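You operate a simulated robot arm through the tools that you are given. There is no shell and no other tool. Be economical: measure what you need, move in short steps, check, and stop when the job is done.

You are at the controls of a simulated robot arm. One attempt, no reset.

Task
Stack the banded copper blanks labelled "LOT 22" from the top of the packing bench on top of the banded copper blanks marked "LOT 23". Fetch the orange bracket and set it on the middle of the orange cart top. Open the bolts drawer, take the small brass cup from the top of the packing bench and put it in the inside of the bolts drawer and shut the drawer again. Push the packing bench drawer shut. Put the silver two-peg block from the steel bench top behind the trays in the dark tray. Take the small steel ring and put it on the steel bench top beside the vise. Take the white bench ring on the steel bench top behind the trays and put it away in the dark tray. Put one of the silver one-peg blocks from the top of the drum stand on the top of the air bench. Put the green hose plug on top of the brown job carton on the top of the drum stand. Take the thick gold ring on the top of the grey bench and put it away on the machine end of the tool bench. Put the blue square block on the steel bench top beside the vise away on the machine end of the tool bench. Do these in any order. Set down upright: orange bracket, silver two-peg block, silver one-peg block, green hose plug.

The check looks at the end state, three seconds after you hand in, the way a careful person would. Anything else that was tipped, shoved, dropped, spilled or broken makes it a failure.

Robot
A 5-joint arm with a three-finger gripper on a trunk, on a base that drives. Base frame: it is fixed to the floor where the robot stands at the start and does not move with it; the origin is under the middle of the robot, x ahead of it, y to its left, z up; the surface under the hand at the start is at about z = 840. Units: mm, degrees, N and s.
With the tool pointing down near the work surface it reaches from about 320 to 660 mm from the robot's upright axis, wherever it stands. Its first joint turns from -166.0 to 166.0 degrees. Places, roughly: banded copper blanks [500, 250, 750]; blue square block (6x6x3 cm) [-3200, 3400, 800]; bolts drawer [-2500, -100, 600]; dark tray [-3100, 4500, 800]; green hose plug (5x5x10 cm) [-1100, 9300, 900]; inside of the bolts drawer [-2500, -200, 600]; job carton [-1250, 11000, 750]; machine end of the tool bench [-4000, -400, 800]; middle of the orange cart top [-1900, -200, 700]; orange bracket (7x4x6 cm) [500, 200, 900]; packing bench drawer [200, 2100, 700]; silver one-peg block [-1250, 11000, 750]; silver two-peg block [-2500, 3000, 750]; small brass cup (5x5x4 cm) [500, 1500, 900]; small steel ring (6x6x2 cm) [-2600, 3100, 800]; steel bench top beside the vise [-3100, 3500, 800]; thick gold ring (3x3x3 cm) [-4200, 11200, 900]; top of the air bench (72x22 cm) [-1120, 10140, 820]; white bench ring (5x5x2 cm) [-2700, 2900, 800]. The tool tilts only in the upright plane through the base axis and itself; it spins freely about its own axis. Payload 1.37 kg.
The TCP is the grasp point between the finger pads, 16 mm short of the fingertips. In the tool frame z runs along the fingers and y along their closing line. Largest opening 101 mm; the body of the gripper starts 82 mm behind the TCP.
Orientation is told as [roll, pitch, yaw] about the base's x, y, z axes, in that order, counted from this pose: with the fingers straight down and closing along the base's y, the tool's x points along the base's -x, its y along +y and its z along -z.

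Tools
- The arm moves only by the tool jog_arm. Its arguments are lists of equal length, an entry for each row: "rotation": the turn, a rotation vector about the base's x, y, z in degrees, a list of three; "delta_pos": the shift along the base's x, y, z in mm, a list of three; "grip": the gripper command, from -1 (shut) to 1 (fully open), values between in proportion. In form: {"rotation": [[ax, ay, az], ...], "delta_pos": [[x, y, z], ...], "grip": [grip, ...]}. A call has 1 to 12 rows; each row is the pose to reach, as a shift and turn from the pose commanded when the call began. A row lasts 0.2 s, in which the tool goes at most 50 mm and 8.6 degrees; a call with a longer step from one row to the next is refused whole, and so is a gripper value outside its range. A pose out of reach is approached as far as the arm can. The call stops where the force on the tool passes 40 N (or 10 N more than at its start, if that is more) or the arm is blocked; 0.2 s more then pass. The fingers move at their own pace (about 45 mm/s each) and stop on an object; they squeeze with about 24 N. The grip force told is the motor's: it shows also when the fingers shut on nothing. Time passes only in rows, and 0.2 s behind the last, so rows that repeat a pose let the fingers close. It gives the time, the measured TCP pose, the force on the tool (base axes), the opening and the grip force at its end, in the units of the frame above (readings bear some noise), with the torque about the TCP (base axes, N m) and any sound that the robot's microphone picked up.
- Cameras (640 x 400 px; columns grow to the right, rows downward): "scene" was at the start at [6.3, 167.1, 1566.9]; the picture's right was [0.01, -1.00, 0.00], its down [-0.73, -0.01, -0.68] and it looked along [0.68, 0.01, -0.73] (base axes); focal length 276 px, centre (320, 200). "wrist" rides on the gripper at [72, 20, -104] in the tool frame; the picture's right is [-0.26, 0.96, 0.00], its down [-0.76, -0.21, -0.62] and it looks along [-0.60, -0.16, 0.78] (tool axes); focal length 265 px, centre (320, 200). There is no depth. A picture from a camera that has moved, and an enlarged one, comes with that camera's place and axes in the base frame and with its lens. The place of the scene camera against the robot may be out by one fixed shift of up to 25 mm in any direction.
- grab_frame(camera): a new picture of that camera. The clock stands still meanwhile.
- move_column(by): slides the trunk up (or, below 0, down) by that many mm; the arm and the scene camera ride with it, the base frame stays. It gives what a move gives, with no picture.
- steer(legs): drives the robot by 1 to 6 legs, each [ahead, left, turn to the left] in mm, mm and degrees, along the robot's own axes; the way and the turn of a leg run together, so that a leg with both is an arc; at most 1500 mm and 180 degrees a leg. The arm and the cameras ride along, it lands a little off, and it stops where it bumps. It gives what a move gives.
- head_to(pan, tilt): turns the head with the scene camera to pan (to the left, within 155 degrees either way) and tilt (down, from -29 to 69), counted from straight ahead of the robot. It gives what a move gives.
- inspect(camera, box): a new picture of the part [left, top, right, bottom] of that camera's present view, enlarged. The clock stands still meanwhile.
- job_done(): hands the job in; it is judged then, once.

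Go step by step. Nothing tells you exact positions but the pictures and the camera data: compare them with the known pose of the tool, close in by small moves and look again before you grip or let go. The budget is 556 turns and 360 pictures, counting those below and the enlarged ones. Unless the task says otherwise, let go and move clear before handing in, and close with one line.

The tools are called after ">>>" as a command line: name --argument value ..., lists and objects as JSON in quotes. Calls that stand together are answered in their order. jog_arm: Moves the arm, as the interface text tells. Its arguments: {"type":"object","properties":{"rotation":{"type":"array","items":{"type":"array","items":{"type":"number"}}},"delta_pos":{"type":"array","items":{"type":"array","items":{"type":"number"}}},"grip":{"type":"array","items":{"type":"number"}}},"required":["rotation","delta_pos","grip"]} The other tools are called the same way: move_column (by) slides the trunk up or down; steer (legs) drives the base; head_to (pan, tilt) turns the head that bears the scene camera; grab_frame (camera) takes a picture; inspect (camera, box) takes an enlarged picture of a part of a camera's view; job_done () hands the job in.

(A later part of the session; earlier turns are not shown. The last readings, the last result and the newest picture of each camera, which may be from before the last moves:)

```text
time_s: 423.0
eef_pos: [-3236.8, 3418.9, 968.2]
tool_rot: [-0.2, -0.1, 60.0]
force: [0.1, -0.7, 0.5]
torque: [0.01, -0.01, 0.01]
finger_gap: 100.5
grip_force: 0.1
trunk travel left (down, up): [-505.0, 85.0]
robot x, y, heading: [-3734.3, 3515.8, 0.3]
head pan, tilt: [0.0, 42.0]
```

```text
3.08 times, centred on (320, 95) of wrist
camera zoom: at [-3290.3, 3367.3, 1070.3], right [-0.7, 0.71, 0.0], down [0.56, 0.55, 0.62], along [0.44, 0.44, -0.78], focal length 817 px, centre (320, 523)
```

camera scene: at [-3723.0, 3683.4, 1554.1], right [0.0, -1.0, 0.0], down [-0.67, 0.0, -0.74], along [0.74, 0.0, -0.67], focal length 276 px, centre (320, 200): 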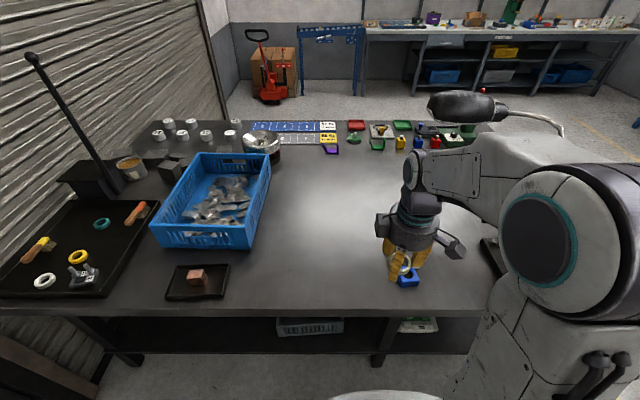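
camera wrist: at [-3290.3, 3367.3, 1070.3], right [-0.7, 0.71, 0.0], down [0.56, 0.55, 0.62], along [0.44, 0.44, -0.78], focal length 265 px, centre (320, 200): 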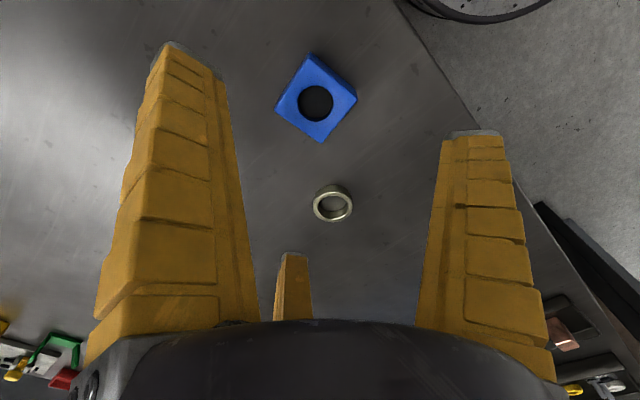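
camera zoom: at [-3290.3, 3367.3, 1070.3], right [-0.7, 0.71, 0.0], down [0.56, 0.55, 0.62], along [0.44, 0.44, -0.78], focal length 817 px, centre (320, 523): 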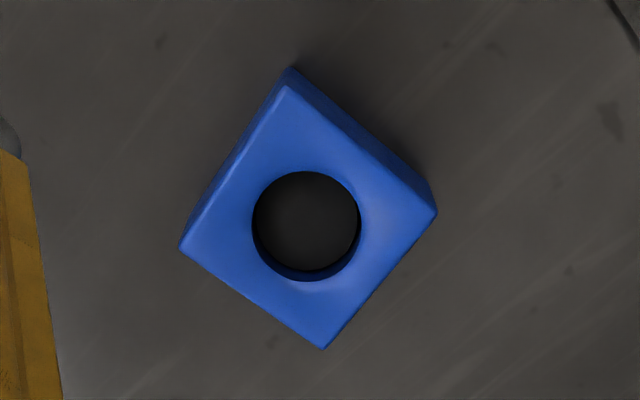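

Block centre is (-3228,3425), rotated about 7°, with a through hole. I'll turn the tool +37° so one finger faces a flat side, and descend.

>>> jog_arm --rotation '[[0, 0, 8], [0, 0, 16], [0, 0, 24], [0, 0, 32], [0, 0, 37], [0, 0, 37], [0, 0, 37]]' --delta_pos '[[4, 2, 0], [8, 4, 0], [12, 6.5, 0], [12, 6.5, -30], [12, 6.5, -70], [12, 6.5, -100], [12, 6.5, -110]]' --grip '[1, 1, 1, 1, 1, 1, 1]'

>>> grab_frame --camera "wrist"

```text
time_s: 424.6
eef_pos: [-3227.2, 3428.4, 852.0]
tool_rot: [-0.1, 0.0, 97.1]
force: [-1.0, 0.6, 1.1]
torque: [0.02, 0.01, -0.06]
finger_gap: 100.4
grip_force: 0.0
trunk travel left (down, up): [-505.0, 85.0]
robot x, y, heading: [-3730.1, 3515.4, 0.2]
head pan, tilt: [0.0, 42.0]
```

```text
192 pictures are left
camera wrist: at [-3238.5, 3355.2, 956.8], right [-0.99, 0.15, 0.0], down [0.11, 0.78, 0.62], along [0.09, 0.61, -0.78], focal length 265 px, centre (320, 200)
```

wrist: 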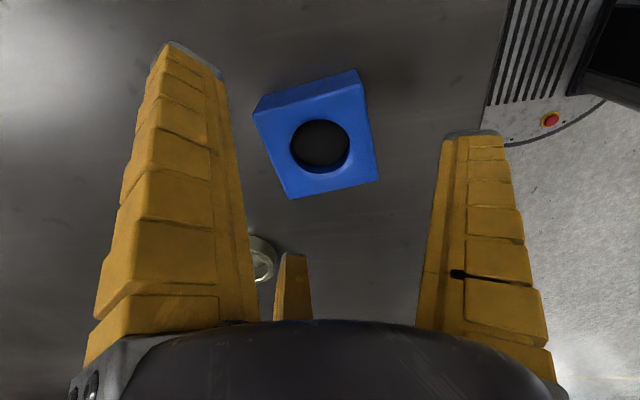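

>>> jog_arm --rotation '[[0, 0, 0], [0, 0, 0], [0, 0, 0], [0, 0, 0], [0, 0, 0], [0, 0, 0], [0, 0, 0], [0, 0, 0], [0, 0, 0]]' --delta_pos '[[2, -4, -15], [2, -4, -28], [2, -4, -34], [2, -4, -34], [2, -4, -34], [2, -4, -34], [2, -4, -34], [2, -4, -34], [2, -4, -34]]' --grip '[1, 1, 1, 1, -1, -1, -1, -1, -1]'

>>> grab_frame --camera "wrist"

```text
time_s: 426.6
eef_pos: [-3223.8, 3425.6, 817.0]
tool_rot: [0.0, 0.0, 96.9]
force: [0.9, 0.3, -0.2]
torque: [-0.04, -0.07, -0.03]
finger_gap: 65.7
grip_force: 23.9
trunk travel left (down, up): [-505.0, 85.0]
robot x, y, heading: [-3732.4, 3517.3, -0.1]
head pan, tilt: [0.0, 42.0]
```

```text
191 pictures are left
camera wrist: at [-3235.5, 3350.5, 922.0], right [-0.99, 0.15, 0.0], down [0.11, 0.78, 0.62], along [0.09, 0.61, -0.78], focal length 265 px, centre (320, 200)
```

wrist: 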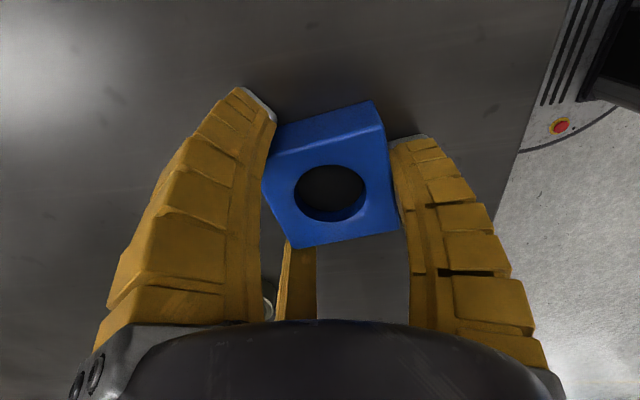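

Gripped (r≈33 as expected). Lifting to test.

>>> jog_arm --rotation '[[0, 0, 0], [0, 0, 0], [0, 0, 0], [0, 0, 0], [0, 0, 0], [0, 0, 0], [0, 0, 0], [0, 0, 0]]' --delta_pos '[[0, 0, 15], [0, 0, 45], [0, 0, 90], [0, 0, 135], [-20, 15, 175], [-50, 35, 205], [-85, 55, 230], [-120, 75, 255]]' --grip '[-1, -1, -1, -1, -1, -1, -1, -1]'

>>> grab_frame --camera "wrist"

```text
time_s: 428.4
eef_pos: [-3346.7, 3498.0, 1076.2]
tool_rot: [-0.2, 0.0, 96.9]
force: [0.6, -0.2, -1.9]
torque: [0.03, -0.04, 0.0]
finger_gap: 65.3
grip_force: 23.9
trunk travel left (down, up): [-505.0, 85.0]
robot x, y, heading: [-3729.9, 3513.8, 0.3]
head pan, tilt: [0.0, 42.0]
```

```text
190 pictures are left
camera wrist: at [-3357.1, 3424.8, 1179.7], right [-0.99, 0.15, 0.0], down [0.11, 0.78, 0.62], along [0.09, 0.61, -0.78], focal length 265 px, centre (320, 200)
```

wrist: 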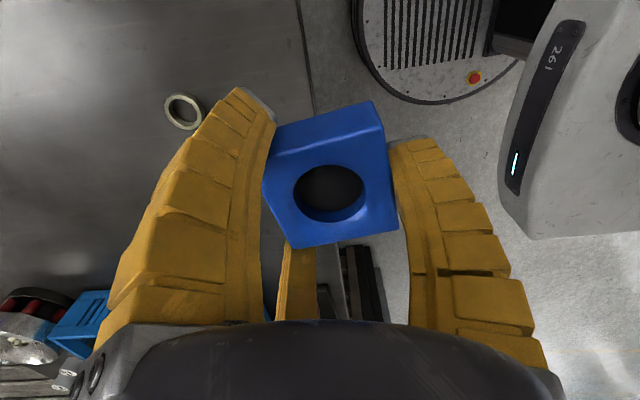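

Secure. Driving south to the machine end of the tool bench.

>>> steer --legs '[[-370, 0, 0], [0, -1400, 0], [0, -1200, 0], [0, 0, -90]]'

>>> head_to --pan 0 --tilt 30

>>> grab_frame --camera "scene"

```text
time_s: 446.7
eef_pos: [-4022.4, 553.1, 1073.9]
tool_rot: [-0.1, 0.0, 10.6]
force: [-0.1, 0.0, -3.3]
torque: [0.01, -0.02, 0.01]
finger_gap: 65.2
grip_force: 23.9
trunk travel left (down, up): [-505.0, 85.0]
robot x, y, heading: [-4031.5, 943.9, -85.8]
head pan, tilt: [0.0, 42.0]
```

```text
time_s: 447.4
eef_pos: [-4022.6, 552.3, 1074.4]
tool_rot: [-0.1, 0.0, 10.7]
force: [0.4, -0.4, -2.5]
torque: [-0.05, 0.01, -0.02]
finger_gap: 65.4
grip_force: 23.9
trunk travel left (down, up): [-505.0, 85.0]
robot x, y, heading: [-4032.8, 942.1, -86.1]
head pan, tilt: [0.0, 30.0]
```

```text
189 pictures are left
camera scene: at [-3867.3, 914.8, 1572.3], right [-1.0, -0.07, 0.0], down [-0.03, 0.5, -0.87], along [0.06, -0.86, -0.5], focal length 276 px, centre (320, 200)
```

scene: 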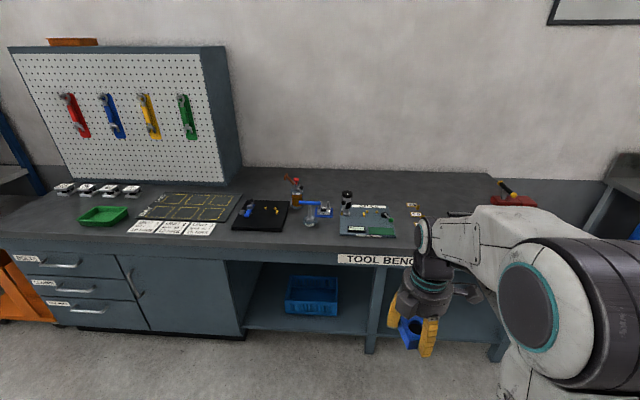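

>>> inspect --camera "scene" --box '[220, 150, 540, 290]'

```text
2.00 times, centred on (380, 220) of scene
camera zoom: at [-3867.3, 914.8, 1572.3], right [-1.0, -0.07, 0.0], down [-0.03, 0.5, -0.87], along [0.06, -0.86, -0.5], focal length 553 px, centre (200, 160)
```

zoom: 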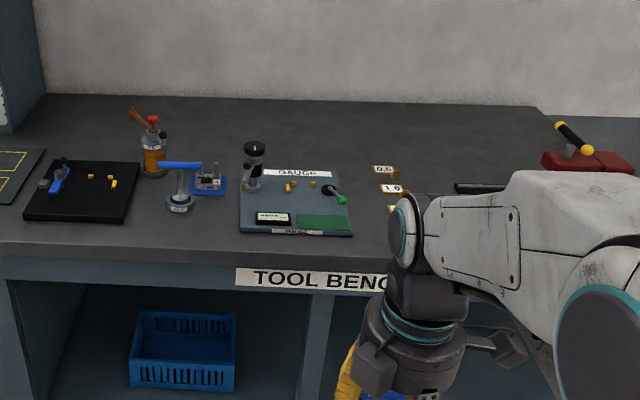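

I'll move closer for a clear view of the bench's right end, with the arm to one side.

>>> steer --legs '[[420, -150, -4]]'

>>> jog_arm --rotation '[[0, 0, 0], [0, 0, 0], [0, 0, 0], [0, 0, 0], [0, 0, 0], [0, 0, 0], [0, 0, 0], [0, 0, 0]]' --delta_pos '[[-40, 10, 0], [-85, 15, 0], [-130, 25, 0], [-170, 40, 0], [-210, 60, 0], [-245, 85, 0], [-280, 110, 0], [-315, 140, 0]]' --grip '[-1, -1, -1, -1, -1, -1, -1, -1]'

>>> head_to --pan -10 --tilt 38

>>> grab_frame --camera "scene"

```text
time_s: 450.1
eef_pos: [-4184.1, 131.2, 1074.7]
tool_rot: [-0.1, 0.1, 6.4]
force: [0.7, -0.2, -2.2]
torque: [0.01, -0.04, -0.01]
finger_gap: 65.3
grip_force: 23.5
trunk travel left (down, up): [-505.0, 85.0]
robot x, y, heading: [-4160.4, 521.1, -90.5]
head pan, tilt: [0.0, 30.0]
```

```text
time_s: 451.9
eef_pos: [-4500.5, 274.7, 1074.1]
tool_rot: [0.0, 0.0, 6.5]
force: [-0.7, 0.6, -2.8]
torque: [-0.01, -0.03, 0.06]
finger_gap: 65.3
grip_force: 23.6
trunk travel left (down, up): [-505.0, 85.0]
robot x, y, heading: [-4159.7, 518.4, -90.0]
head pan, tilt: [0.0, 30.0]
```

```text
time_s: 452.6
eef_pos: [-4499.6, 273.6, 1073.9]
tool_rot: [0.0, 0.0, 6.4]
force: [0.1, 0.2, -2.4]
torque: [0.03, 0.02, -0.03]
finger_gap: 65.0
grip_force: 24.4
trunk travel left (down, up): [-505.0, 85.0]
robot x, y, heading: [-4161.3, 521.7, -90.6]
head pan, tilt: [-10.0, 38.0]
```

```text
187 pictures are left
camera scene: at [-4015.3, 485.5, 1560.1], right [-0.98, 0.18, 0.0], down [0.11, 0.61, -0.79], along [-0.14, -0.78, -0.62], focal length 276 px, centre (320, 200)
```

scene: 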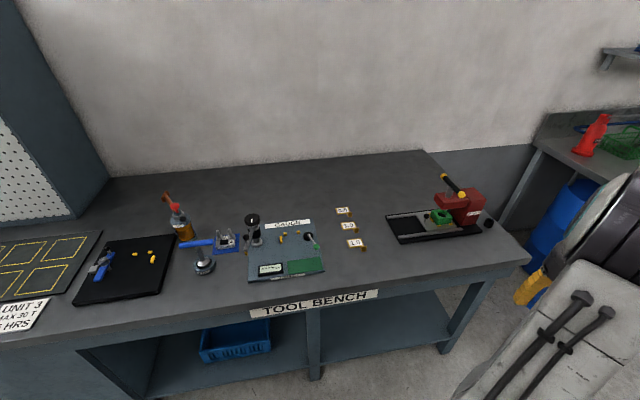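

The bench's machine end stretches along here. A free spot is near (-3790,-85), between the blue stand and the gauge plate. I'll bring the arm forward, shift over and view by wrist.

>>> jog_arm --rotation '[[0, 0, 0], [0, 0, 0], [0, 0, 0], [0, 0, 0], [0, 0, 0], [0, 0, 0], [0, 0, 0], [0, 0, 0]]' --delta_pos '[[35, -30, 0], [75, -55, 0], [115, -80, 0], [155, -100, 0], [200, -115, 0], [245, -125, 0], [290, -135, 0], [330, -140, 0]]' --grip '[-1, -1, -1, -1, -1, -1, -1, -1]'

>>> steer --legs '[[60, 370, 0.5]]'

>>> grab_frame --camera "wrist"

>>> head_to --pan -8 --tilt 48

>>> grab_frame --camera "scene"

```text
time_s: 454.4
eef_pos: [-4166.1, 134.7, 1073.0]
tool_rot: [0.0, 0.0, 6.4]
force: [0.1, -0.7, -3.0]
torque: [0.0, 0.02, -0.05]
finger_gap: 65.1
grip_force: 23.9
trunk travel left (down, up): [-505.0, 85.0]
robot x, y, heading: [-4161.3, 520.6, -90.4]
head pan, tilt: [-10.0, 38.0]
```

```text
time_s: 456.8
eef_pos: [-3791.7, 74.9, 1072.9]
tool_rot: [0.0, 0.0, 7.3]
force: [0.6, -0.3, -2.0]
torque: [0.02, 0.02, 0.02]
finger_gap: 65.3
grip_force: 23.6
trunk travel left (down, up): [-505.0, 85.0]
robot x, y, heading: [-3792.9, 459.7, -89.5]
head pan, tilt: [-10.0, 38.0]
```

```text
186 pictures are left
camera wrist: at [-3864.2, 83.7, 1177.1], right [0.14, 0.99, 0.0], down [0.78, -0.11, 0.62], along [0.61, -0.09, -0.78], focal length 265 px, centre (320, 200)
```

wrist: 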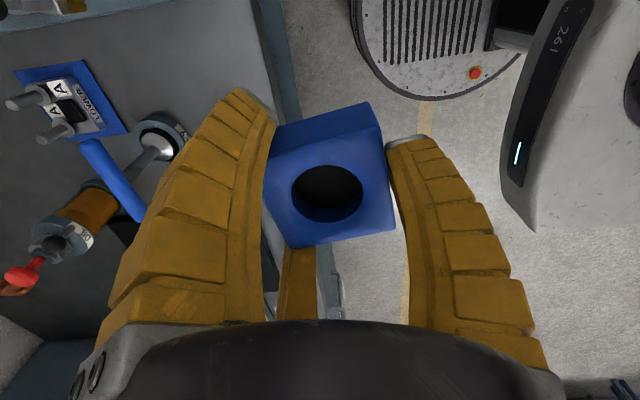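

```text
time_s: 457.5
eef_pos: [-3791.6, 74.6, 1073.1]
tool_rot: [-0.1, 0.0, 7.4]
force: [-0.7, -1.0, -3.1]
torque: [-0.02, 0.02, 0.02]
finger_gap: 65.1
grip_force: 24.3
trunk travel left (down, up): [-505.0, 85.0]
robot x, y, heading: [-3792.4, 456.6, -89.3]
head pan, tilt: [-8.0, 48.0]
```

```text
185 pictures are left
camera scene: at [-3640.6, 434.4, 1545.6], right [-0.99, 0.13, 0.0], down [0.1, 0.74, -0.67], along [-0.09, -0.66, -0.74], focal length 276 px, centre (320, 200)
```

scene: 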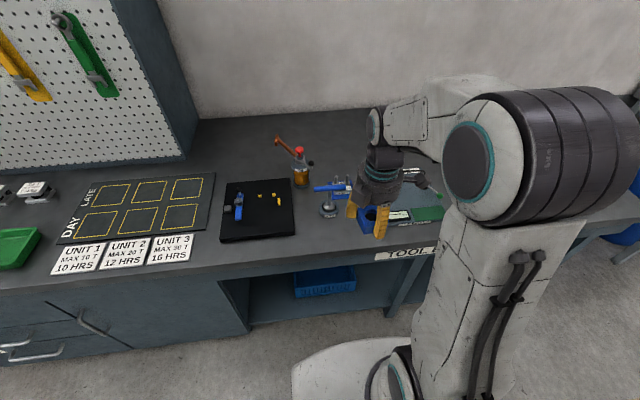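

>>> jog_arm --rotation '[[0, 0, 0], [0, 0, 0], [0, 0, 0], [0, 0, 0], [0, 0, 0], [0, 0, 0]]' --delta_pos '[[0, -45, -10], [0, -90, -30], [0, -130, -55], [0, -150, -90], [0, -155, -130], [0, -155, -160]]' --grip '[-1, -1, -1, -1, -1, -1]'

>>> grab_frame --camera "wrist"

>>> inspect --camera "scene" --box '[270, 140, 470, 280]'

```text
time_s: 458.9
eef_pos: [-3792.5, -83.7, 913.1]
tool_rot: [-0.1, 0.0, 7.3]
force: [-0.2, 0.3, -2.3]
torque: [0.02, -0.01, -0.01]
finger_gap: 65.2
grip_force: 24.3
trunk travel left (down, up): [-505.0, 85.0]
robot x, y, heading: [-3794.3, 459.0, -89.4]
head pan, tilt: [-8.0, 48.0]
```

```text
184 pictures are left
camera wrist: at [-3866.4, -73.2, 1016.9], right [0.14, 0.99, 0.0], down [0.78, -0.11, 0.62], along [0.61, -0.09, -0.78], focal length 265 px, centre (320, 200)
```

wrist: 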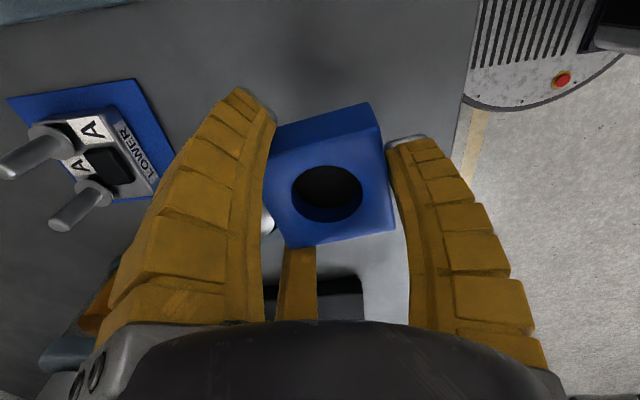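

```text
2.86 times, centred on (370, 210) of scene
camera zoom: at [-3640.6, 433.8, 1545.6], right [-0.99, 0.13, 0.0], down [0.1, 0.74, -0.67], along [-0.09, -0.66, -0.74], focal length 790 px, centre (177, 171)
```

zoom: 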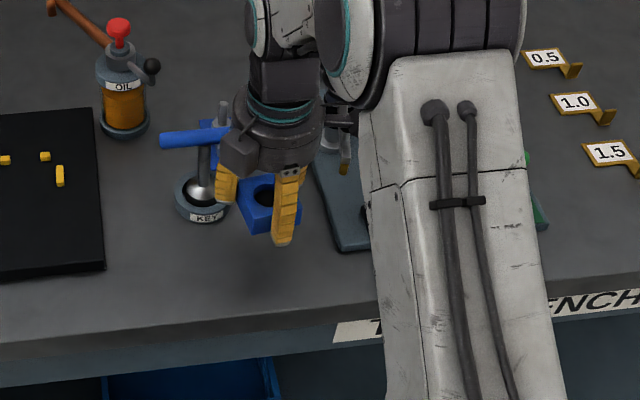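

Area below is clear. Lowering with a small shift toward me.

>>> jog_arm --rotation '[[0, 0, 0], [0, 0, 0], [0, 0, 0], [0, 0, 0], [0, 0, 0], [0, 0, 0], [0, 0, 0], [0, 0, 0]]' --delta_pos '[[-5, 12, -20], [-5, 12, -45], [-5, 12, -60], [-5, 12, -66], [-5, 12, -71], [-5, 12, -75], [-5, 12, -79], [-5, 12, -83]]' --grip '[-1, -1, -1, -1, -1, -1, -1, -1]'

```text
time_s: 459.9
eef_pos: [-3796.5, -71.4, 855.7]
tool_rot: [-0.9, 0.1, 7.4]
force: [-0.1, 6.1, 22.5]
torque: [1.09, 0.09, 0.01]
finger_gap: 64.2
grip_force: 27.6
trunk travel left (down, up): [-505.0, 85.0]
robot x, y, heading: [-3786.7, 459.6, -89.3]
head pan, tilt: [-8.0, 48.0]
stopped in row 5: the force on the tool passed its limit at 48 N (the readings are from after the stop); the commanded pose is now the measured one
```

>>> grab_frame --camera "wrist"

>>> inspect --camera "scene" --box '[290, 160, 450, 270]'

```text
182 pictures are left
camera wrist: at [-3869.8, -60.3, 959.3], right [0.14, 0.99, -0.01], down [0.78, -0.1, 0.62], along [0.61, -0.1, -0.78], focal length 265 px, centre (320, 200)
```

wrist: 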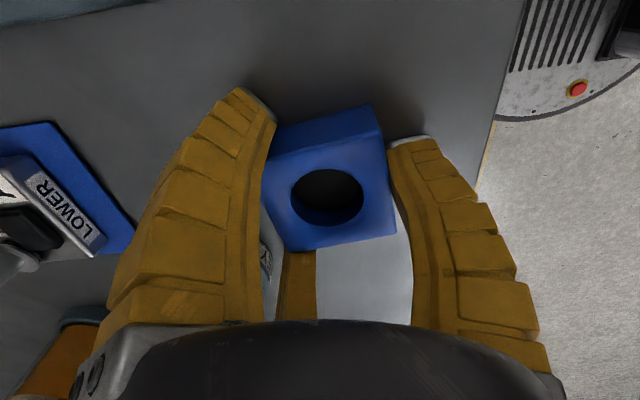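

```text
3.64 times, centred on (370, 215) of scene
camera zoom: at [-3640.6, 437.4, 1545.9], right [-0.99, 0.13, 0.0], down [0.1, 0.74, -0.67], along [-0.09, -0.66, -0.74], focal length 1005 px, centre (138, 146)
```

zoom: 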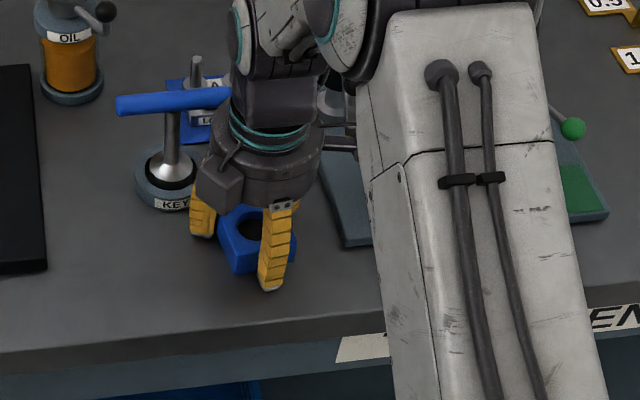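

It's on the bench (surface about z 830). I'll ease up slightly and release.

>>> jog_arm --rotation '[[0, 0, 0], [0, 0, 0], [0, 0, 0], [0, 0, 0]]' --delta_pos '[[0, 0, 1], [0, 0, 1], [0, 0, 1], [0, 0, 1]]' --grip '[-1, 0.6, 0.6, 0.6]'

>>> grab_frame --camera "wrist"

```text
time_s: 460.9
eef_pos: [-3795.4, -74.4, 854.8]
tool_rot: [-0.9, 0.2, 7.4]
force: [-2.4, -10.0, 12.9]
torque: [0.14, -0.13, -0.19]
finger_gap: 81.4
grip_force: 0.0
trunk travel left (down, up): [-505.0, 85.0]
robot x, y, heading: [-3792.1, 456.4, -89.4]
head pan, tilt: [-8.0, 48.0]
```

```text
180 pictures are left
camera wrist: at [-3869.5, -62.8, 958.0], right [0.14, 0.99, -0.02], down [0.78, -0.1, 0.62], along [0.61, -0.1, -0.78], focal length 265 px, centre (320, 200)
```

wrist: 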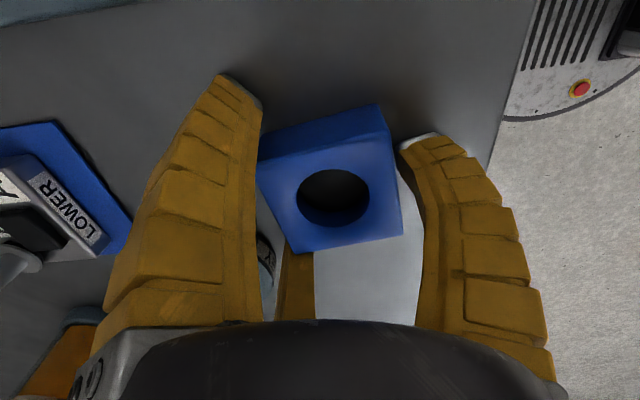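

>>> jog_arm --rotation '[[0, 0, 0], [0, 0, 0], [0, 0, 0], [0, 0, 0], [0, 0, 0], [0, 0, 0]]' --delta_pos '[[0, 0, 4], [0, 0, 10], [0, 0, 25], [0, 0, 60], [0, 0, 100], [0, 0, 145]]' --grip '[0.7, 0.8, 0.8, 0.8, 0.8, 0.8]'

>>> grab_frame --camera "wrist"

>>> inspect --camera "scene" --box '[290, 160, 450, 270]'

```text
time_s: 462.3
eef_pos: [-3796.2, -70.6, 999.7]
tool_rot: [-0.6, 0.1, 7.3]
force: [-0.3, 0.8, 0.5]
torque: [-0.03, -0.01, -0.01]
finger_gap: 92.0
grip_force: 0.7
trunk travel left (down, up): [-505.0, 85.0]
robot x, y, heading: [-3792.4, 461.1, -89.2]
head pan, tilt: [-8.0, 48.0]
```

```text
179 pictures are left
camera wrist: at [-3870.0, -59.1, 1102.4], right [0.14, 0.99, -0.01], down [0.78, -0.1, 0.62], along [0.61, -0.09, -0.78], focal length 265 px, centre (320, 200)
```

wrist: 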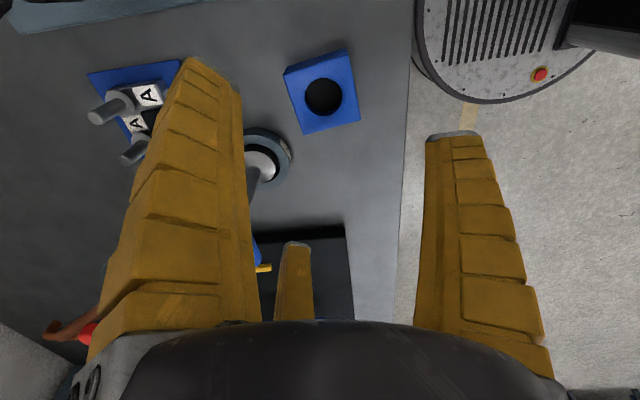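

```text
3.64 times, centred on (370, 215) of scene
camera zoom: at [-3640.7, 435.1, 1545.6], right [-0.99, 0.13, 0.0], down [0.1, 0.74, -0.67], along [-0.09, -0.66, -0.74], focal length 1005 px, centre (138, 146)
```

zoom: 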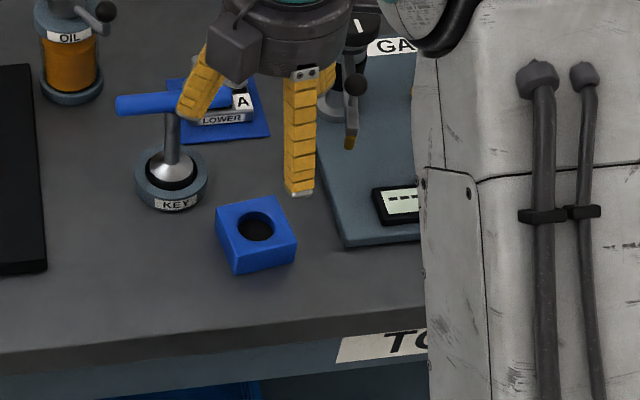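

The blue block sits flat. Now to the far area in the north. I'll retract, drive up the west corridor and look ahead.

>>> jog_arm --rotation '[[0, 0, 0], [0, 0, 0], [0, 0, 0], [0, 0, 0]]' --delta_pos '[[0, 40, 20], [0, 80, 40], [0, 120, 60], [0, 155, 75]]' --grip '[0, 0, 0, 0]'

>>> steer --legs '[[-500, 0, 0], [0, -380, 0], [0, 0, 179], [1500, 0, 0], [1500, 0, 0]]'

>>> head_to --pan 0 --tilt 12

>>> grab_frame --camera "scene"

```text
time_s: 463.3
eef_pos: [-3798.2, 89.2, 1074.0]
tool_rot: [-0.7, 0.0, 7.4]
force: [0.4, 0.4, 0.4]
torque: [-0.04, -0.02, 0.01]
finger_gap: 54.2
grip_force: 2.8
trunk travel left (down, up): [-505.0, 85.0]
robot x, y, heading: [-3793.9, 460.9, -89.4]
head pan, tilt: [-8.0, 48.0]
```

```text
time_s: 489.9
eef_pos: [-4434.3, 4349.6, 1073.8]
tool_rot: [-0.9, 0.2, -167.0]
force: [0.3, -0.7, 0.1]
torque: [0.01, -0.01, 0.01]
finger_gap: 54.2
grip_force: 2.7
trunk travel left (down, up): [-505.0, 85.0]
robot x, y, heading: [-4405.4, 3977.2, 96.0]
head pan, tilt: [-8.0, 48.0]
```

```text
time_s: 490.9
eef_pos: [-4433.9, 4349.4, 1073.8]
tool_rot: [-0.6, 0.2, -167.0]
force: [0.2, 0.6, -0.3]
torque: [0.0, -0.01, -0.03]
finger_gap: 54.4
grip_force: 3.2
trunk travel left (down, up): [-505.0, 85.0]
robot x, y, heading: [-4403.5, 3978.7, 96.3]
head pan, tilt: [0.0, 12.0]
```

```text
177 pictures are left
camera scene: at [-4595.6, 3983.3, 1601.4], right [0.99, 0.11, 0.0], down [0.02, -0.21, -0.98], along [-0.1, 0.97, -0.21], focal length 276 px, centre (320, 200)
```

scene: 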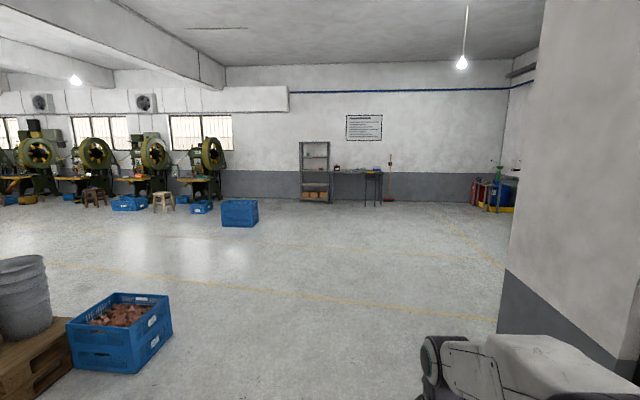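

The northern hall is open: benches along the far wall, and equipment to the right beyond the column. I'll drive ahead 3 m and look right.

>>> steer --legs '[[0, 0, -6.3], [1500, 0, 0], [1500, 0, 0], [0, 0, -40]]'

>>> grab_frame --camera "scene"

```text
time_s: 508.0
eef_pos: [-4133.5, 7307.4, 1073.8]
tool_rot: [-0.7, 0.2, 146.3]
force: [-0.1, 0.8, 1.1]
torque: [-0.04, -0.02, 0.0]
finger_gap: 54.2
grip_force: 3.4
trunk travel left (down, up): [-505.0, 85.0]
robot x, y, heading: [-4380.8, 7029.4, 49.5]
head pan, tilt: [0.0, 12.0]
```

```text
176 pictures are left
camera scene: at [-4506.7, 7159.7, 1601.5], right [0.76, -0.65, 0.0], down [-0.14, -0.16, -0.98], along [0.63, 0.74, -0.21], focal length 276 px, centre (320, 200)
```

scene: 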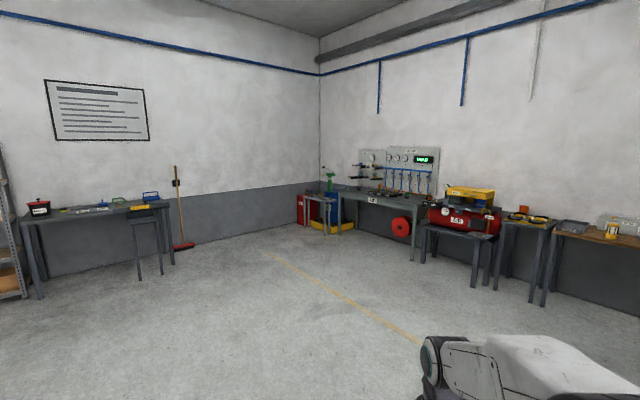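

>>> inspect --camera "scene" --box '[280, 130, 600, 290]'

>>> inspect --camera "scene" --box '[0, 160, 200, 300]'

```text
2.00 times, centred on (440, 210) of scene
camera zoom: at [-4506.7, 7159.7, 1601.5], right [0.76, -0.65, 0.0], down [-0.14, -0.16, -0.98], along [0.63, 0.74, -0.21], focal length 553 px, centre (80, 180)
```

zoom: 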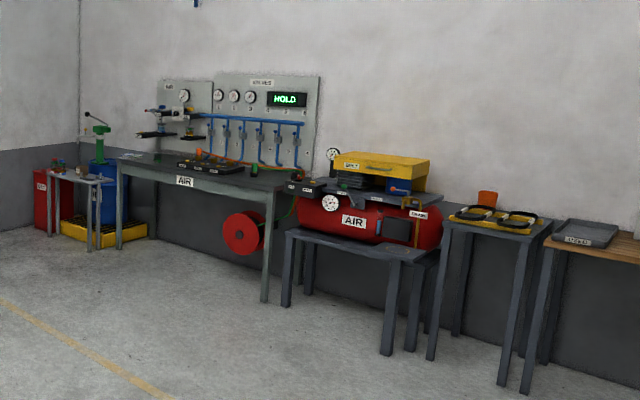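

```text
2.86 times, centred on (100, 230) of scene
camera zoom: at [-4506.7, 7159.7, 1601.5], right [0.76, -0.65, 0.0], down [-0.14, -0.16, -0.98], along [0.63, 0.74, -0.21], focal length 790 px, centre (949, 114)
```

zoom: 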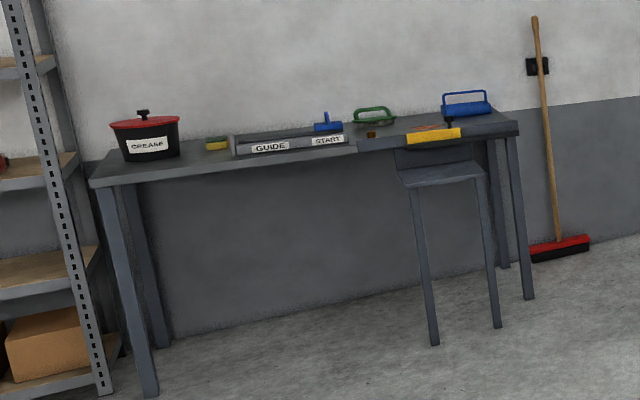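

The AIR bench, compressor stand and drum stand line the east wall; the grey bench is on the north wall. I'll drive toward the drum stand corner.

>>> steer --legs '[[0, 0, 8.8], [1300, 0, 0], [1300, 0, 0], [1200, 0, 0], [0, 0, -58]]'

>>> head_to --pan 10 --tilt 25

>>> grab_frame --camera "scene"

```text
time_s: 529.5
eef_pos: [-1910.1, 10128.3, 1074.0]
tool_rot: [-0.8, 0.0, 93.8]
force: [1.0, 0.0, 0.2]
torque: [0.02, -0.01, 0.02]
finger_gap: 54.1
grip_force: 3.5
trunk travel left (down, up): [-505.0, 85.0]
robot x, y, heading: [-2282.7, 10161.0, -3.2]
head pan, tilt: [0.0, 12.0]
```

```text
time_s: 530.2
eef_pos: [-1909.2, 10127.6, 1074.0]
tool_rot: [-0.7, 0.1, 93.7]
force: [0.0, -0.4, 0.6]
torque: [-0.02, -0.03, -0.03]
finger_gap: 54.5
grip_force: 2.4
trunk travel left (down, up): [-505.0, 85.0]
robot x, y, heading: [-2280.7, 10161.6, -3.1]
head pan, tilt: [10.0, 25.0]
```

```text
173 pictures are left
camera scene: at [-2253.7, 10338.8, 1580.4], right [0.12, -0.99, 0.0], down [-0.42, -0.05, -0.91], along [0.9, 0.11, -0.42], focal length 276 px, centre (320, 200)
```

scene: 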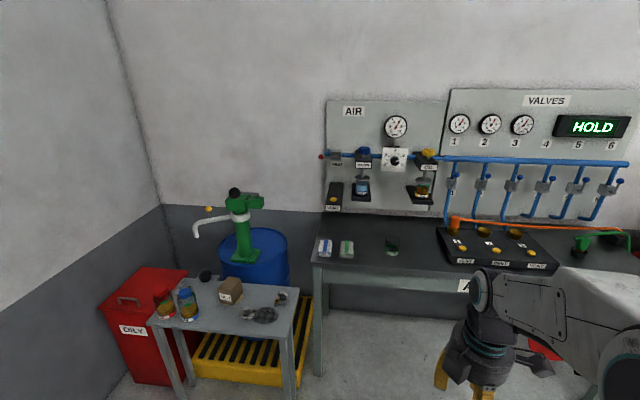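

>>> inspect --camera "scene" --box '[140, 240, 320, 350]'

>>> inspect --camera "scene" --box '[300, 180, 640, 300]'

```text
3.56 times, centred on (230, 295) of scene
camera zoom: at [-2253.7, 10338.8, 1580.4], right [0.12, -0.99, 0.0], down [-0.42, -0.05, -0.91], along [0.9, 0.11, -0.42], focal length 982 px, centre (640, -138)
```

zoom: 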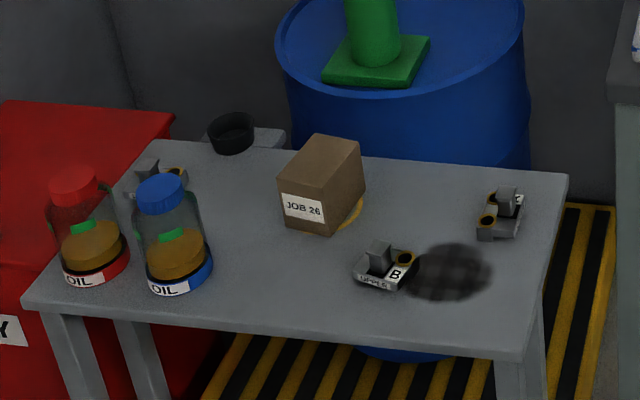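

```text
1.88 times, centred on (470, 240) of scene
camera zoom: at [-2253.7, 10338.8, 1580.4], right [0.12, -0.99, 0.0], down [-0.42, -0.05, -0.91], along [0.9, 0.11, -0.42], focal length 520 px, centre (38, 125)
```

zoom: 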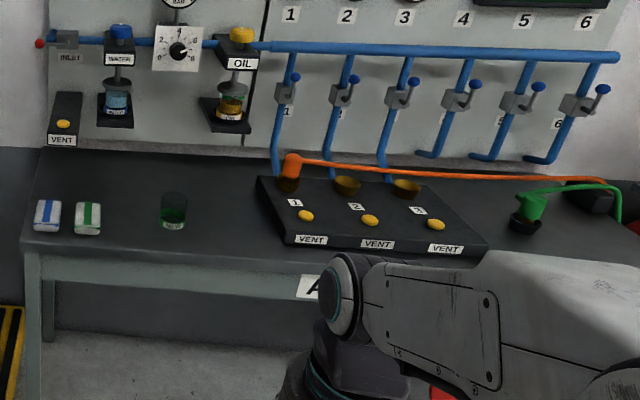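

The drum stand holds the JOB carton and three silver one-peg blocks; the green hose plug sits at the right end of the AIR bench. I'll approach the drum stand.

>>> steer --legs '[[0, 0, 3.1], [0, 560, 0], [200, 0, 0]]'

>>> head_to --pan 0 --tilt 45

>>> grab_frame --camera "scene"

>>> grab_frame --camera "wrist"

```text
time_s: 535.0
eef_pos: [-1706.4, 10707.1, 1073.6]
tool_rot: [-0.6, 0.1, 96.5]
force: [0.9, -0.4, -0.4]
torque: [0.02, 0.02, -0.02]
finger_gap: 54.1
grip_force: 2.4
trunk travel left (down, up): [-505.0, 85.0]
robot x, y, heading: [-2079.1, 10719.0, -0.5]
head pan, tilt: [10.0, 25.0]
```

```text
time_s: 535.9
eef_pos: [-1706.8, 10706.4, 1074.2]
tool_rot: [-0.7, 0.0, 96.5]
force: [-0.5, 0.7, 0.8]
torque: [0.02, 0.03, 0.02]
finger_gap: 54.1
grip_force: 2.7
trunk travel left (down, up): [-505.0, 85.0]
robot x, y, heading: [-2078.8, 10719.0, -0.4]
head pan, tilt: [0.0, 45.0]
```

```text
170 pictures are left
camera scene: at [-2070.4, 10884.1, 1549.9], right [-0.01, -1.0, 0.0], down [-0.71, 0.0, -0.71], along [0.71, 0.0, -0.71], focal length 276 px, centre (320, 200)
```

scene: 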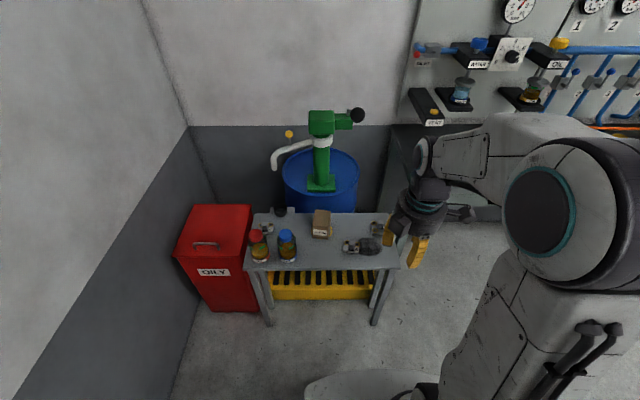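

```text
169 pictures are left
camera wrist: at [-1719.4, 10631.7, 1177.8], right [-0.99, 0.15, -0.01], down [0.11, 0.78, 0.62], along [0.1, 0.61, -0.78], focal length 265 px, centre (320, 200)
```

wrist: 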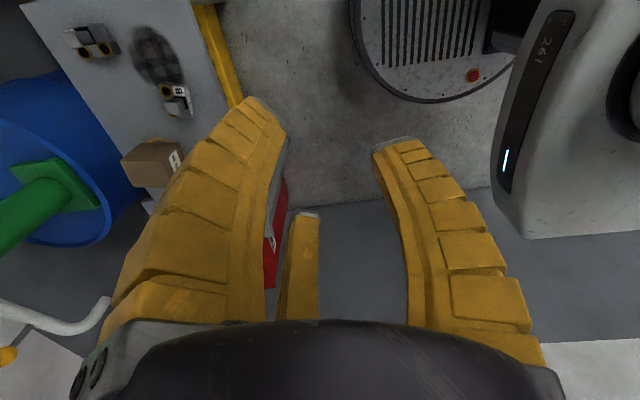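

Block "UPPER B" is at about (-1385,10760) and the stand top is about z 590. I'll move forward, lower the trunk and look with the wrist camera.

>>> steer --legs '[[130, 40, 0.4]]'

>>> jog_arm --rotation '[[0, 0, 0], [0, 0, 0], [0, 0, 0], [0, 0, 0]]' --delta_pos '[[40, 0, -10], [80, 0, -20], [120, 0, -20], [150, 0, -20]]' --grip '[1, 1, 1, 1]'

>>> move_column --by -250

>>> grab_frame --camera "wrist"

```text
time_s: 537.2
eef_pos: [-1579.1, 10747.6, 1073.2]
tool_rot: [-0.6, 0.1, 96.8]
force: [-0.2, -0.1, 0.3]
torque: [-0.03, 0.06, -0.01]
finger_gap: 54.2
grip_force: 3.1
trunk travel left (down, up): [-505.0, 85.0]
robot x, y, heading: [-1950.6, 10758.7, -0.1]
head pan, tilt: [0.0, 45.0]
```

```text
time_s: 538.2
eef_pos: [-1428.0, 10747.5, 1052.0]
tool_rot: [-0.6, 0.0, 96.8]
force: [0.4, 0.7, 0.8]
torque: [-0.01, 0.03, -0.01]
finger_gap: 100.5
grip_force: 0.1
trunk travel left (down, up): [-505.0, 85.0]
robot x, y, heading: [-1955.8, 10758.4, 0.0]
head pan, tilt: [0.0, 45.0]
```

```text
time_s: 540.7
eef_pos: [-1427.8, 10747.9, 803.0]
tool_rot: [-0.8, 0.1, 96.8]
force: [0.9, -0.3, -0.5]
torque: [0.01, -0.02, -0.02]
finger_gap: 100.6
grip_force: 0.0
trunk travel left (down, up): [-255.0, 335.0]
robot x, y, heading: [-1952.8, 10756.6, -0.0]
head pan, tilt: [0.0, 45.0]
```

```text
168 pictures are left
camera wrist: at [-1440.8, 10673.1, 907.6], right [-0.99, 0.15, -0.01], down [0.11, 0.78, 0.62], along [0.1, 0.61, -0.78], focal length 265 px, centre (320, 200)
```

wrist: 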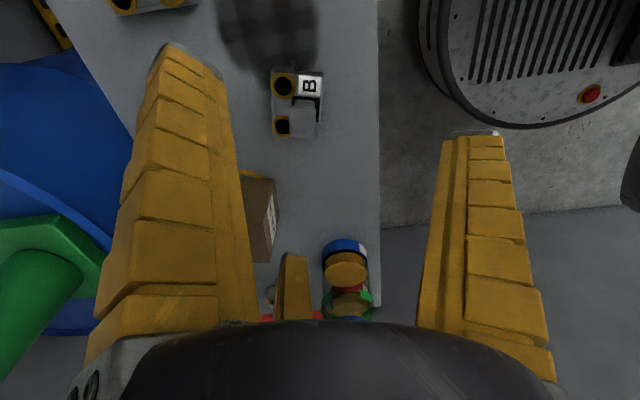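

>>> jog_arm --rotation '[[0, 0, 0], [0, 0, 0], [0, 0, 0]]' --delta_pos '[[15, 7, -30], [30, 14, -65], [30, 14, -90]]' --grip '[1, 1, 1]'

>>> inspect --camera "wrist" --box '[220, 30, 420, 190]'

```text
time_s: 541.5
eef_pos: [-1397.4, 10762.1, 714.3]
tool_rot: [-0.7, 0.1, 96.8]
force: [-0.2, -0.8, -0.3]
torque: [-0.01, 0.0, 0.01]
finger_gap: 100.7
grip_force: 0.1
trunk travel left (down, up): [-255.0, 335.0]
robot x, y, heading: [-1955.6, 10757.5, -0.1]
head pan, tilt: [0.0, 45.0]
```

```text
2.50 times, centred on (320, 110) of wrist
camera zoom: at [-1409.4, 10687.3, 818.2], right [-0.99, 0.15, -0.01], down [0.11, 0.78, 0.62], along [0.1, 0.61, -0.78], focal length 664 px, centre (320, 425)
```

zoom: 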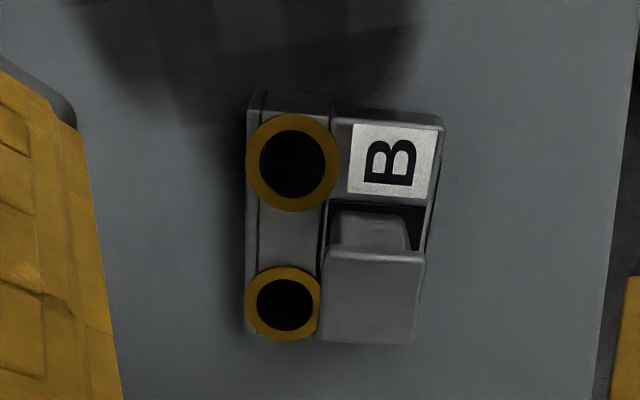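

The block carries a square post (27 mm) centred at about (-1408,10779), top z≈644, turned about -13°. I'll align one finger with a post face and centre over it.

>>> jog_arm --rotation '[[0, 0, -7], [0, 0, -14], [0, 0, -20], [0, 0, -20]]' --delta_pos '[[-4, 6, 0], [-9, 16, -15], [-9, 16, -30], [-9, 16, -38]]' --grip '[0.5, 0.2, 0.1, 0.1]'

>>> inspect --camera "wrist" --box '[200, 60, 440, 260]'

```text
time_s: 542.5
eef_pos: [-1407.8, 10779.6, 675.1]
tool_rot: [-0.7, -0.3, 76.8]
force: [-1.1, 0.4, 0.3]
torque: [0.0, -0.02, 0.02]
finger_gap: 59.1
grip_force: 2.7
trunk travel left (down, up): [-255.0, 335.0]
robot x, y, heading: [-1954.4, 10757.6, 0.1]
head pan, tilt: [0.0, 45.0]
```

```text
2.00 times, centred on (320, 160) of wrist
camera zoom: at [-1444.3, 10711.6, 778.8], right [-0.88, 0.48, -0.01], down [0.37, 0.69, 0.63], along [0.31, 0.55, -0.78], focal length 531 px, centre (320, 280)
```

zoom: 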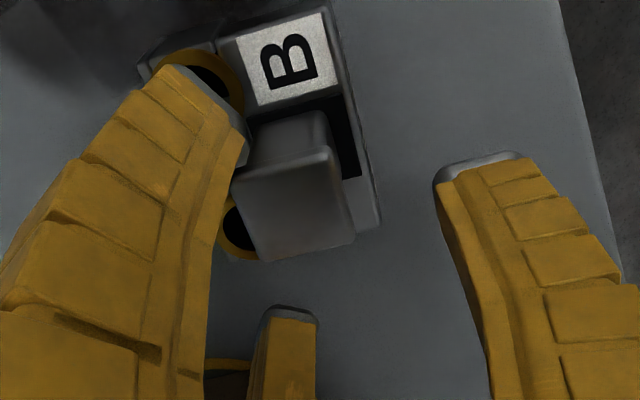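

>>> jog_arm --rotation '[[0, 0, 0], [0, 0, 0]]' --delta_pos '[[9, 1.5, 0], [9, 1.5, -8]]' --grip '[0.1, 0.1]'

>>> inspect --camera "wrist" --box '[200, 60, 440, 260]'

```text
time_s: 543.1
eef_pos: [-1397.0, 10779.4, 667.4]
tool_rot: [-0.7, -0.2, 76.8]
force: [-0.1, 0.0, -0.5]
torque: [0.02, 0.01, -0.02]
finger_gap: 59.1
grip_force: 3.1
trunk travel left (down, up): [-255.0, 335.0]
robot x, y, heading: [-1955.3, 10757.9, -0.2]
head pan, tilt: [0.0, 45.0]
```

```text
2.00 times, centred on (320, 160) of wrist
camera zoom: at [-1435.2, 10713.1, 770.6], right [-0.88, 0.48, -0.01], down [0.37, 0.69, 0.63], along [0.31, 0.55, -0.78], focal length 531 px, centre (320, 280)
```

zoom: 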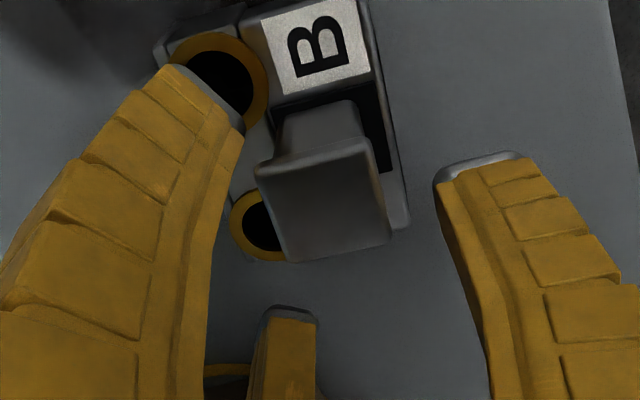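

Centred on the post. Lower and close.

>>> jog_arm --rotation '[[0, 0, 0], [0, 0, 0], [0, 0, 0], [0, 0, 0], [0, 0, 0], [0, 0, 0], [0, 0, 0]]' --delta_pos '[[0, 0, -10], [0, 0, -20], [0, 0, -26], [0, 0, -26], [0, 0, -26], [0, 0, -26], [0, 0, -26]]' --grip '[0.1, 0.1, 0.1, -1, -1, -1, -1]'

>>> inspect --camera "wrist" --box '[200, 60, 440, 260]'

```text
time_s: 543.9
eef_pos: [-1396.6, 10777.5, 652.0]
tool_rot: [-1.5, -0.4, 76.5]
force: [-6.4, -1.1, 26.1]
torque: [-1.08, -0.29, -0.29]
finger_gap: 62.2
grip_force: 3.4
trunk travel left (down, up): [-255.0, 335.0]
robot x, y, heading: [-1954.2, 10753.3, -0.3]
head pan, tilt: [0.0, 45.0]
stopped in row 3: the force on the tool passed its limit at 43 N (the readings are from after the stop); the commanded pose is now the measured one
```

```text
2.00 times, centred on (320, 160) of wrist
camera zoom: at [-1435.3, 10711.4, 755.3], right [-0.88, 0.48, -0.02], down [0.36, 0.69, 0.63], along [0.32, 0.55, -0.78], focal length 531 px, centre (320, 280)
```

zoom: 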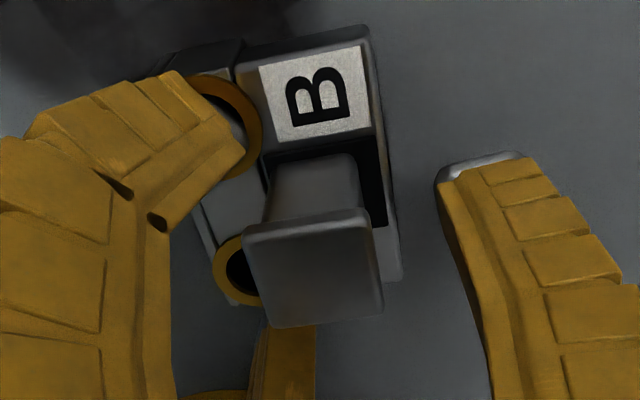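

The finger touched a tall bushing (top about z 634), and the post top is really at about 659. I'll raise 5 mm and close on the upper post.

>>> jog_arm --rotation '[[0, 0, 0], [0, 0, 0], [0, 0, 0], [0, 0, 0], [0, 0, 0], [0, 0, 0], [0, 0, 0]]' --delta_pos '[[0, 0, 6], [0, 0, 6], [0, 0, 6], [0, 0, 6], [0, 0, 6], [0, 0, 6], [0, 0, 6]]' --grip '[0.1, 0.1, -1, -1, -1, -1, -1]'

>>> inspect --camera "wrist" --box '[200, 60, 440, 260]'

```text
time_s: 545.5
eef_pos: [-1396.5, 10777.4, 655.9]
tool_rot: [-1.3, -0.4, 76.6]
force: [1.7, -8.8, 21.0]
torque: [-0.11, 0.01, -0.03]
finger_gap: 47.9
grip_force: 23.9
trunk travel left (down, up): [-255.0, 335.0]
robot x, y, heading: [-1953.1, 10755.7, -0.3]
head pan, tilt: [0.0, 45.0]
```

```text
2.00 times, centred on (320, 160) of wrist
camera zoom: at [-1434.9, 10710.5, 759.0], right [-0.88, 0.48, -0.02], down [0.36, 0.69, 0.63], along [0.32, 0.55, -0.78], focal length 531 px, centre (320, 280)
```

zoom: 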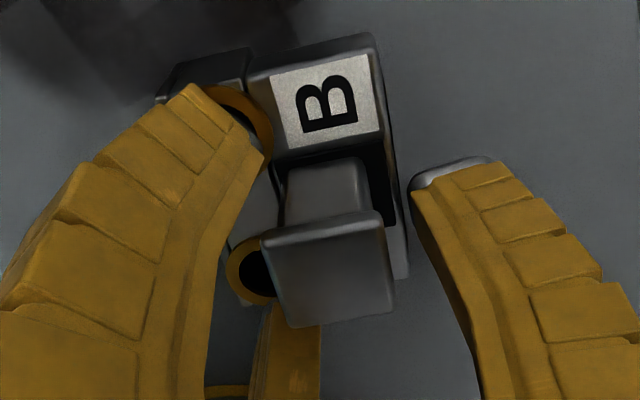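

The fingertips swing lower at mid-opening and hit the base. I'll rise, turn 45° so one finger takes a post corner and the others flats, and grip higher on the post.

>>> jog_arm --rotation '[[0, 0, 0], [0, 0, 0], [0, 0, 0], [0, 0, 8], [0, 0, 16], [0, 0, 24], [0, 0, 32], [0, 0, 40], [0, 0, 45]]' --delta_pos '[[0, 0, 3], [0, 0, 8], [0, 0, 30], [0, 0, 34], [0, 0, 34], [0, 0, 34], [0, 0, 34], [0, 0, 34], [0, 0, 34]]' --grip '[0.1, 0.1, 0.1, 0.1, 0.1, 0.1, 0.1, 0.1, 0.1]'

>>> inspect --camera "wrist" --box '[200, 60, 440, 260]'

```text
time_s: 547.5
eef_pos: [-1396.6, 10777.1, 687.5]
tool_rot: [-0.6, 0.4, 121.8]
force: [0.2, -0.3, 0.1]
torque: [-0.01, 0.01, -0.02]
finger_gap: 59.1
grip_force: 2.6
trunk travel left (down, up): [-255.0, 335.0]
robot x, y, heading: [-1953.6, 10755.1, -0.2]
head pan, tilt: [0.0, 45.0]
```

```text
2.00 times, centred on (320, 160) of wrist
camera zoom: at [-1377.1, 10705.5, 791.8], right [-0.96, -0.28, -0.01], down [-0.23, 0.75, 0.62], along [-0.17, 0.6, -0.79], focal length 531 px, centre (320, 280)
```

zoom: 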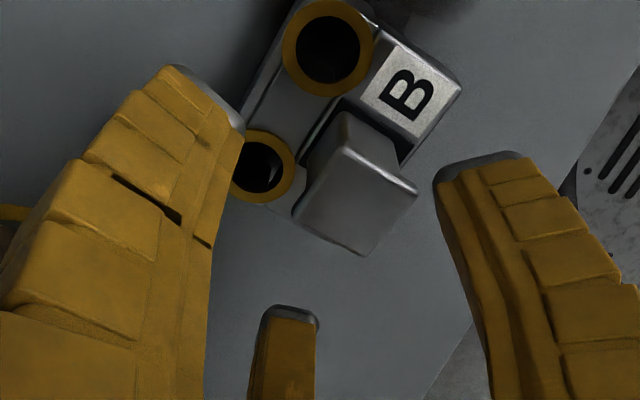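

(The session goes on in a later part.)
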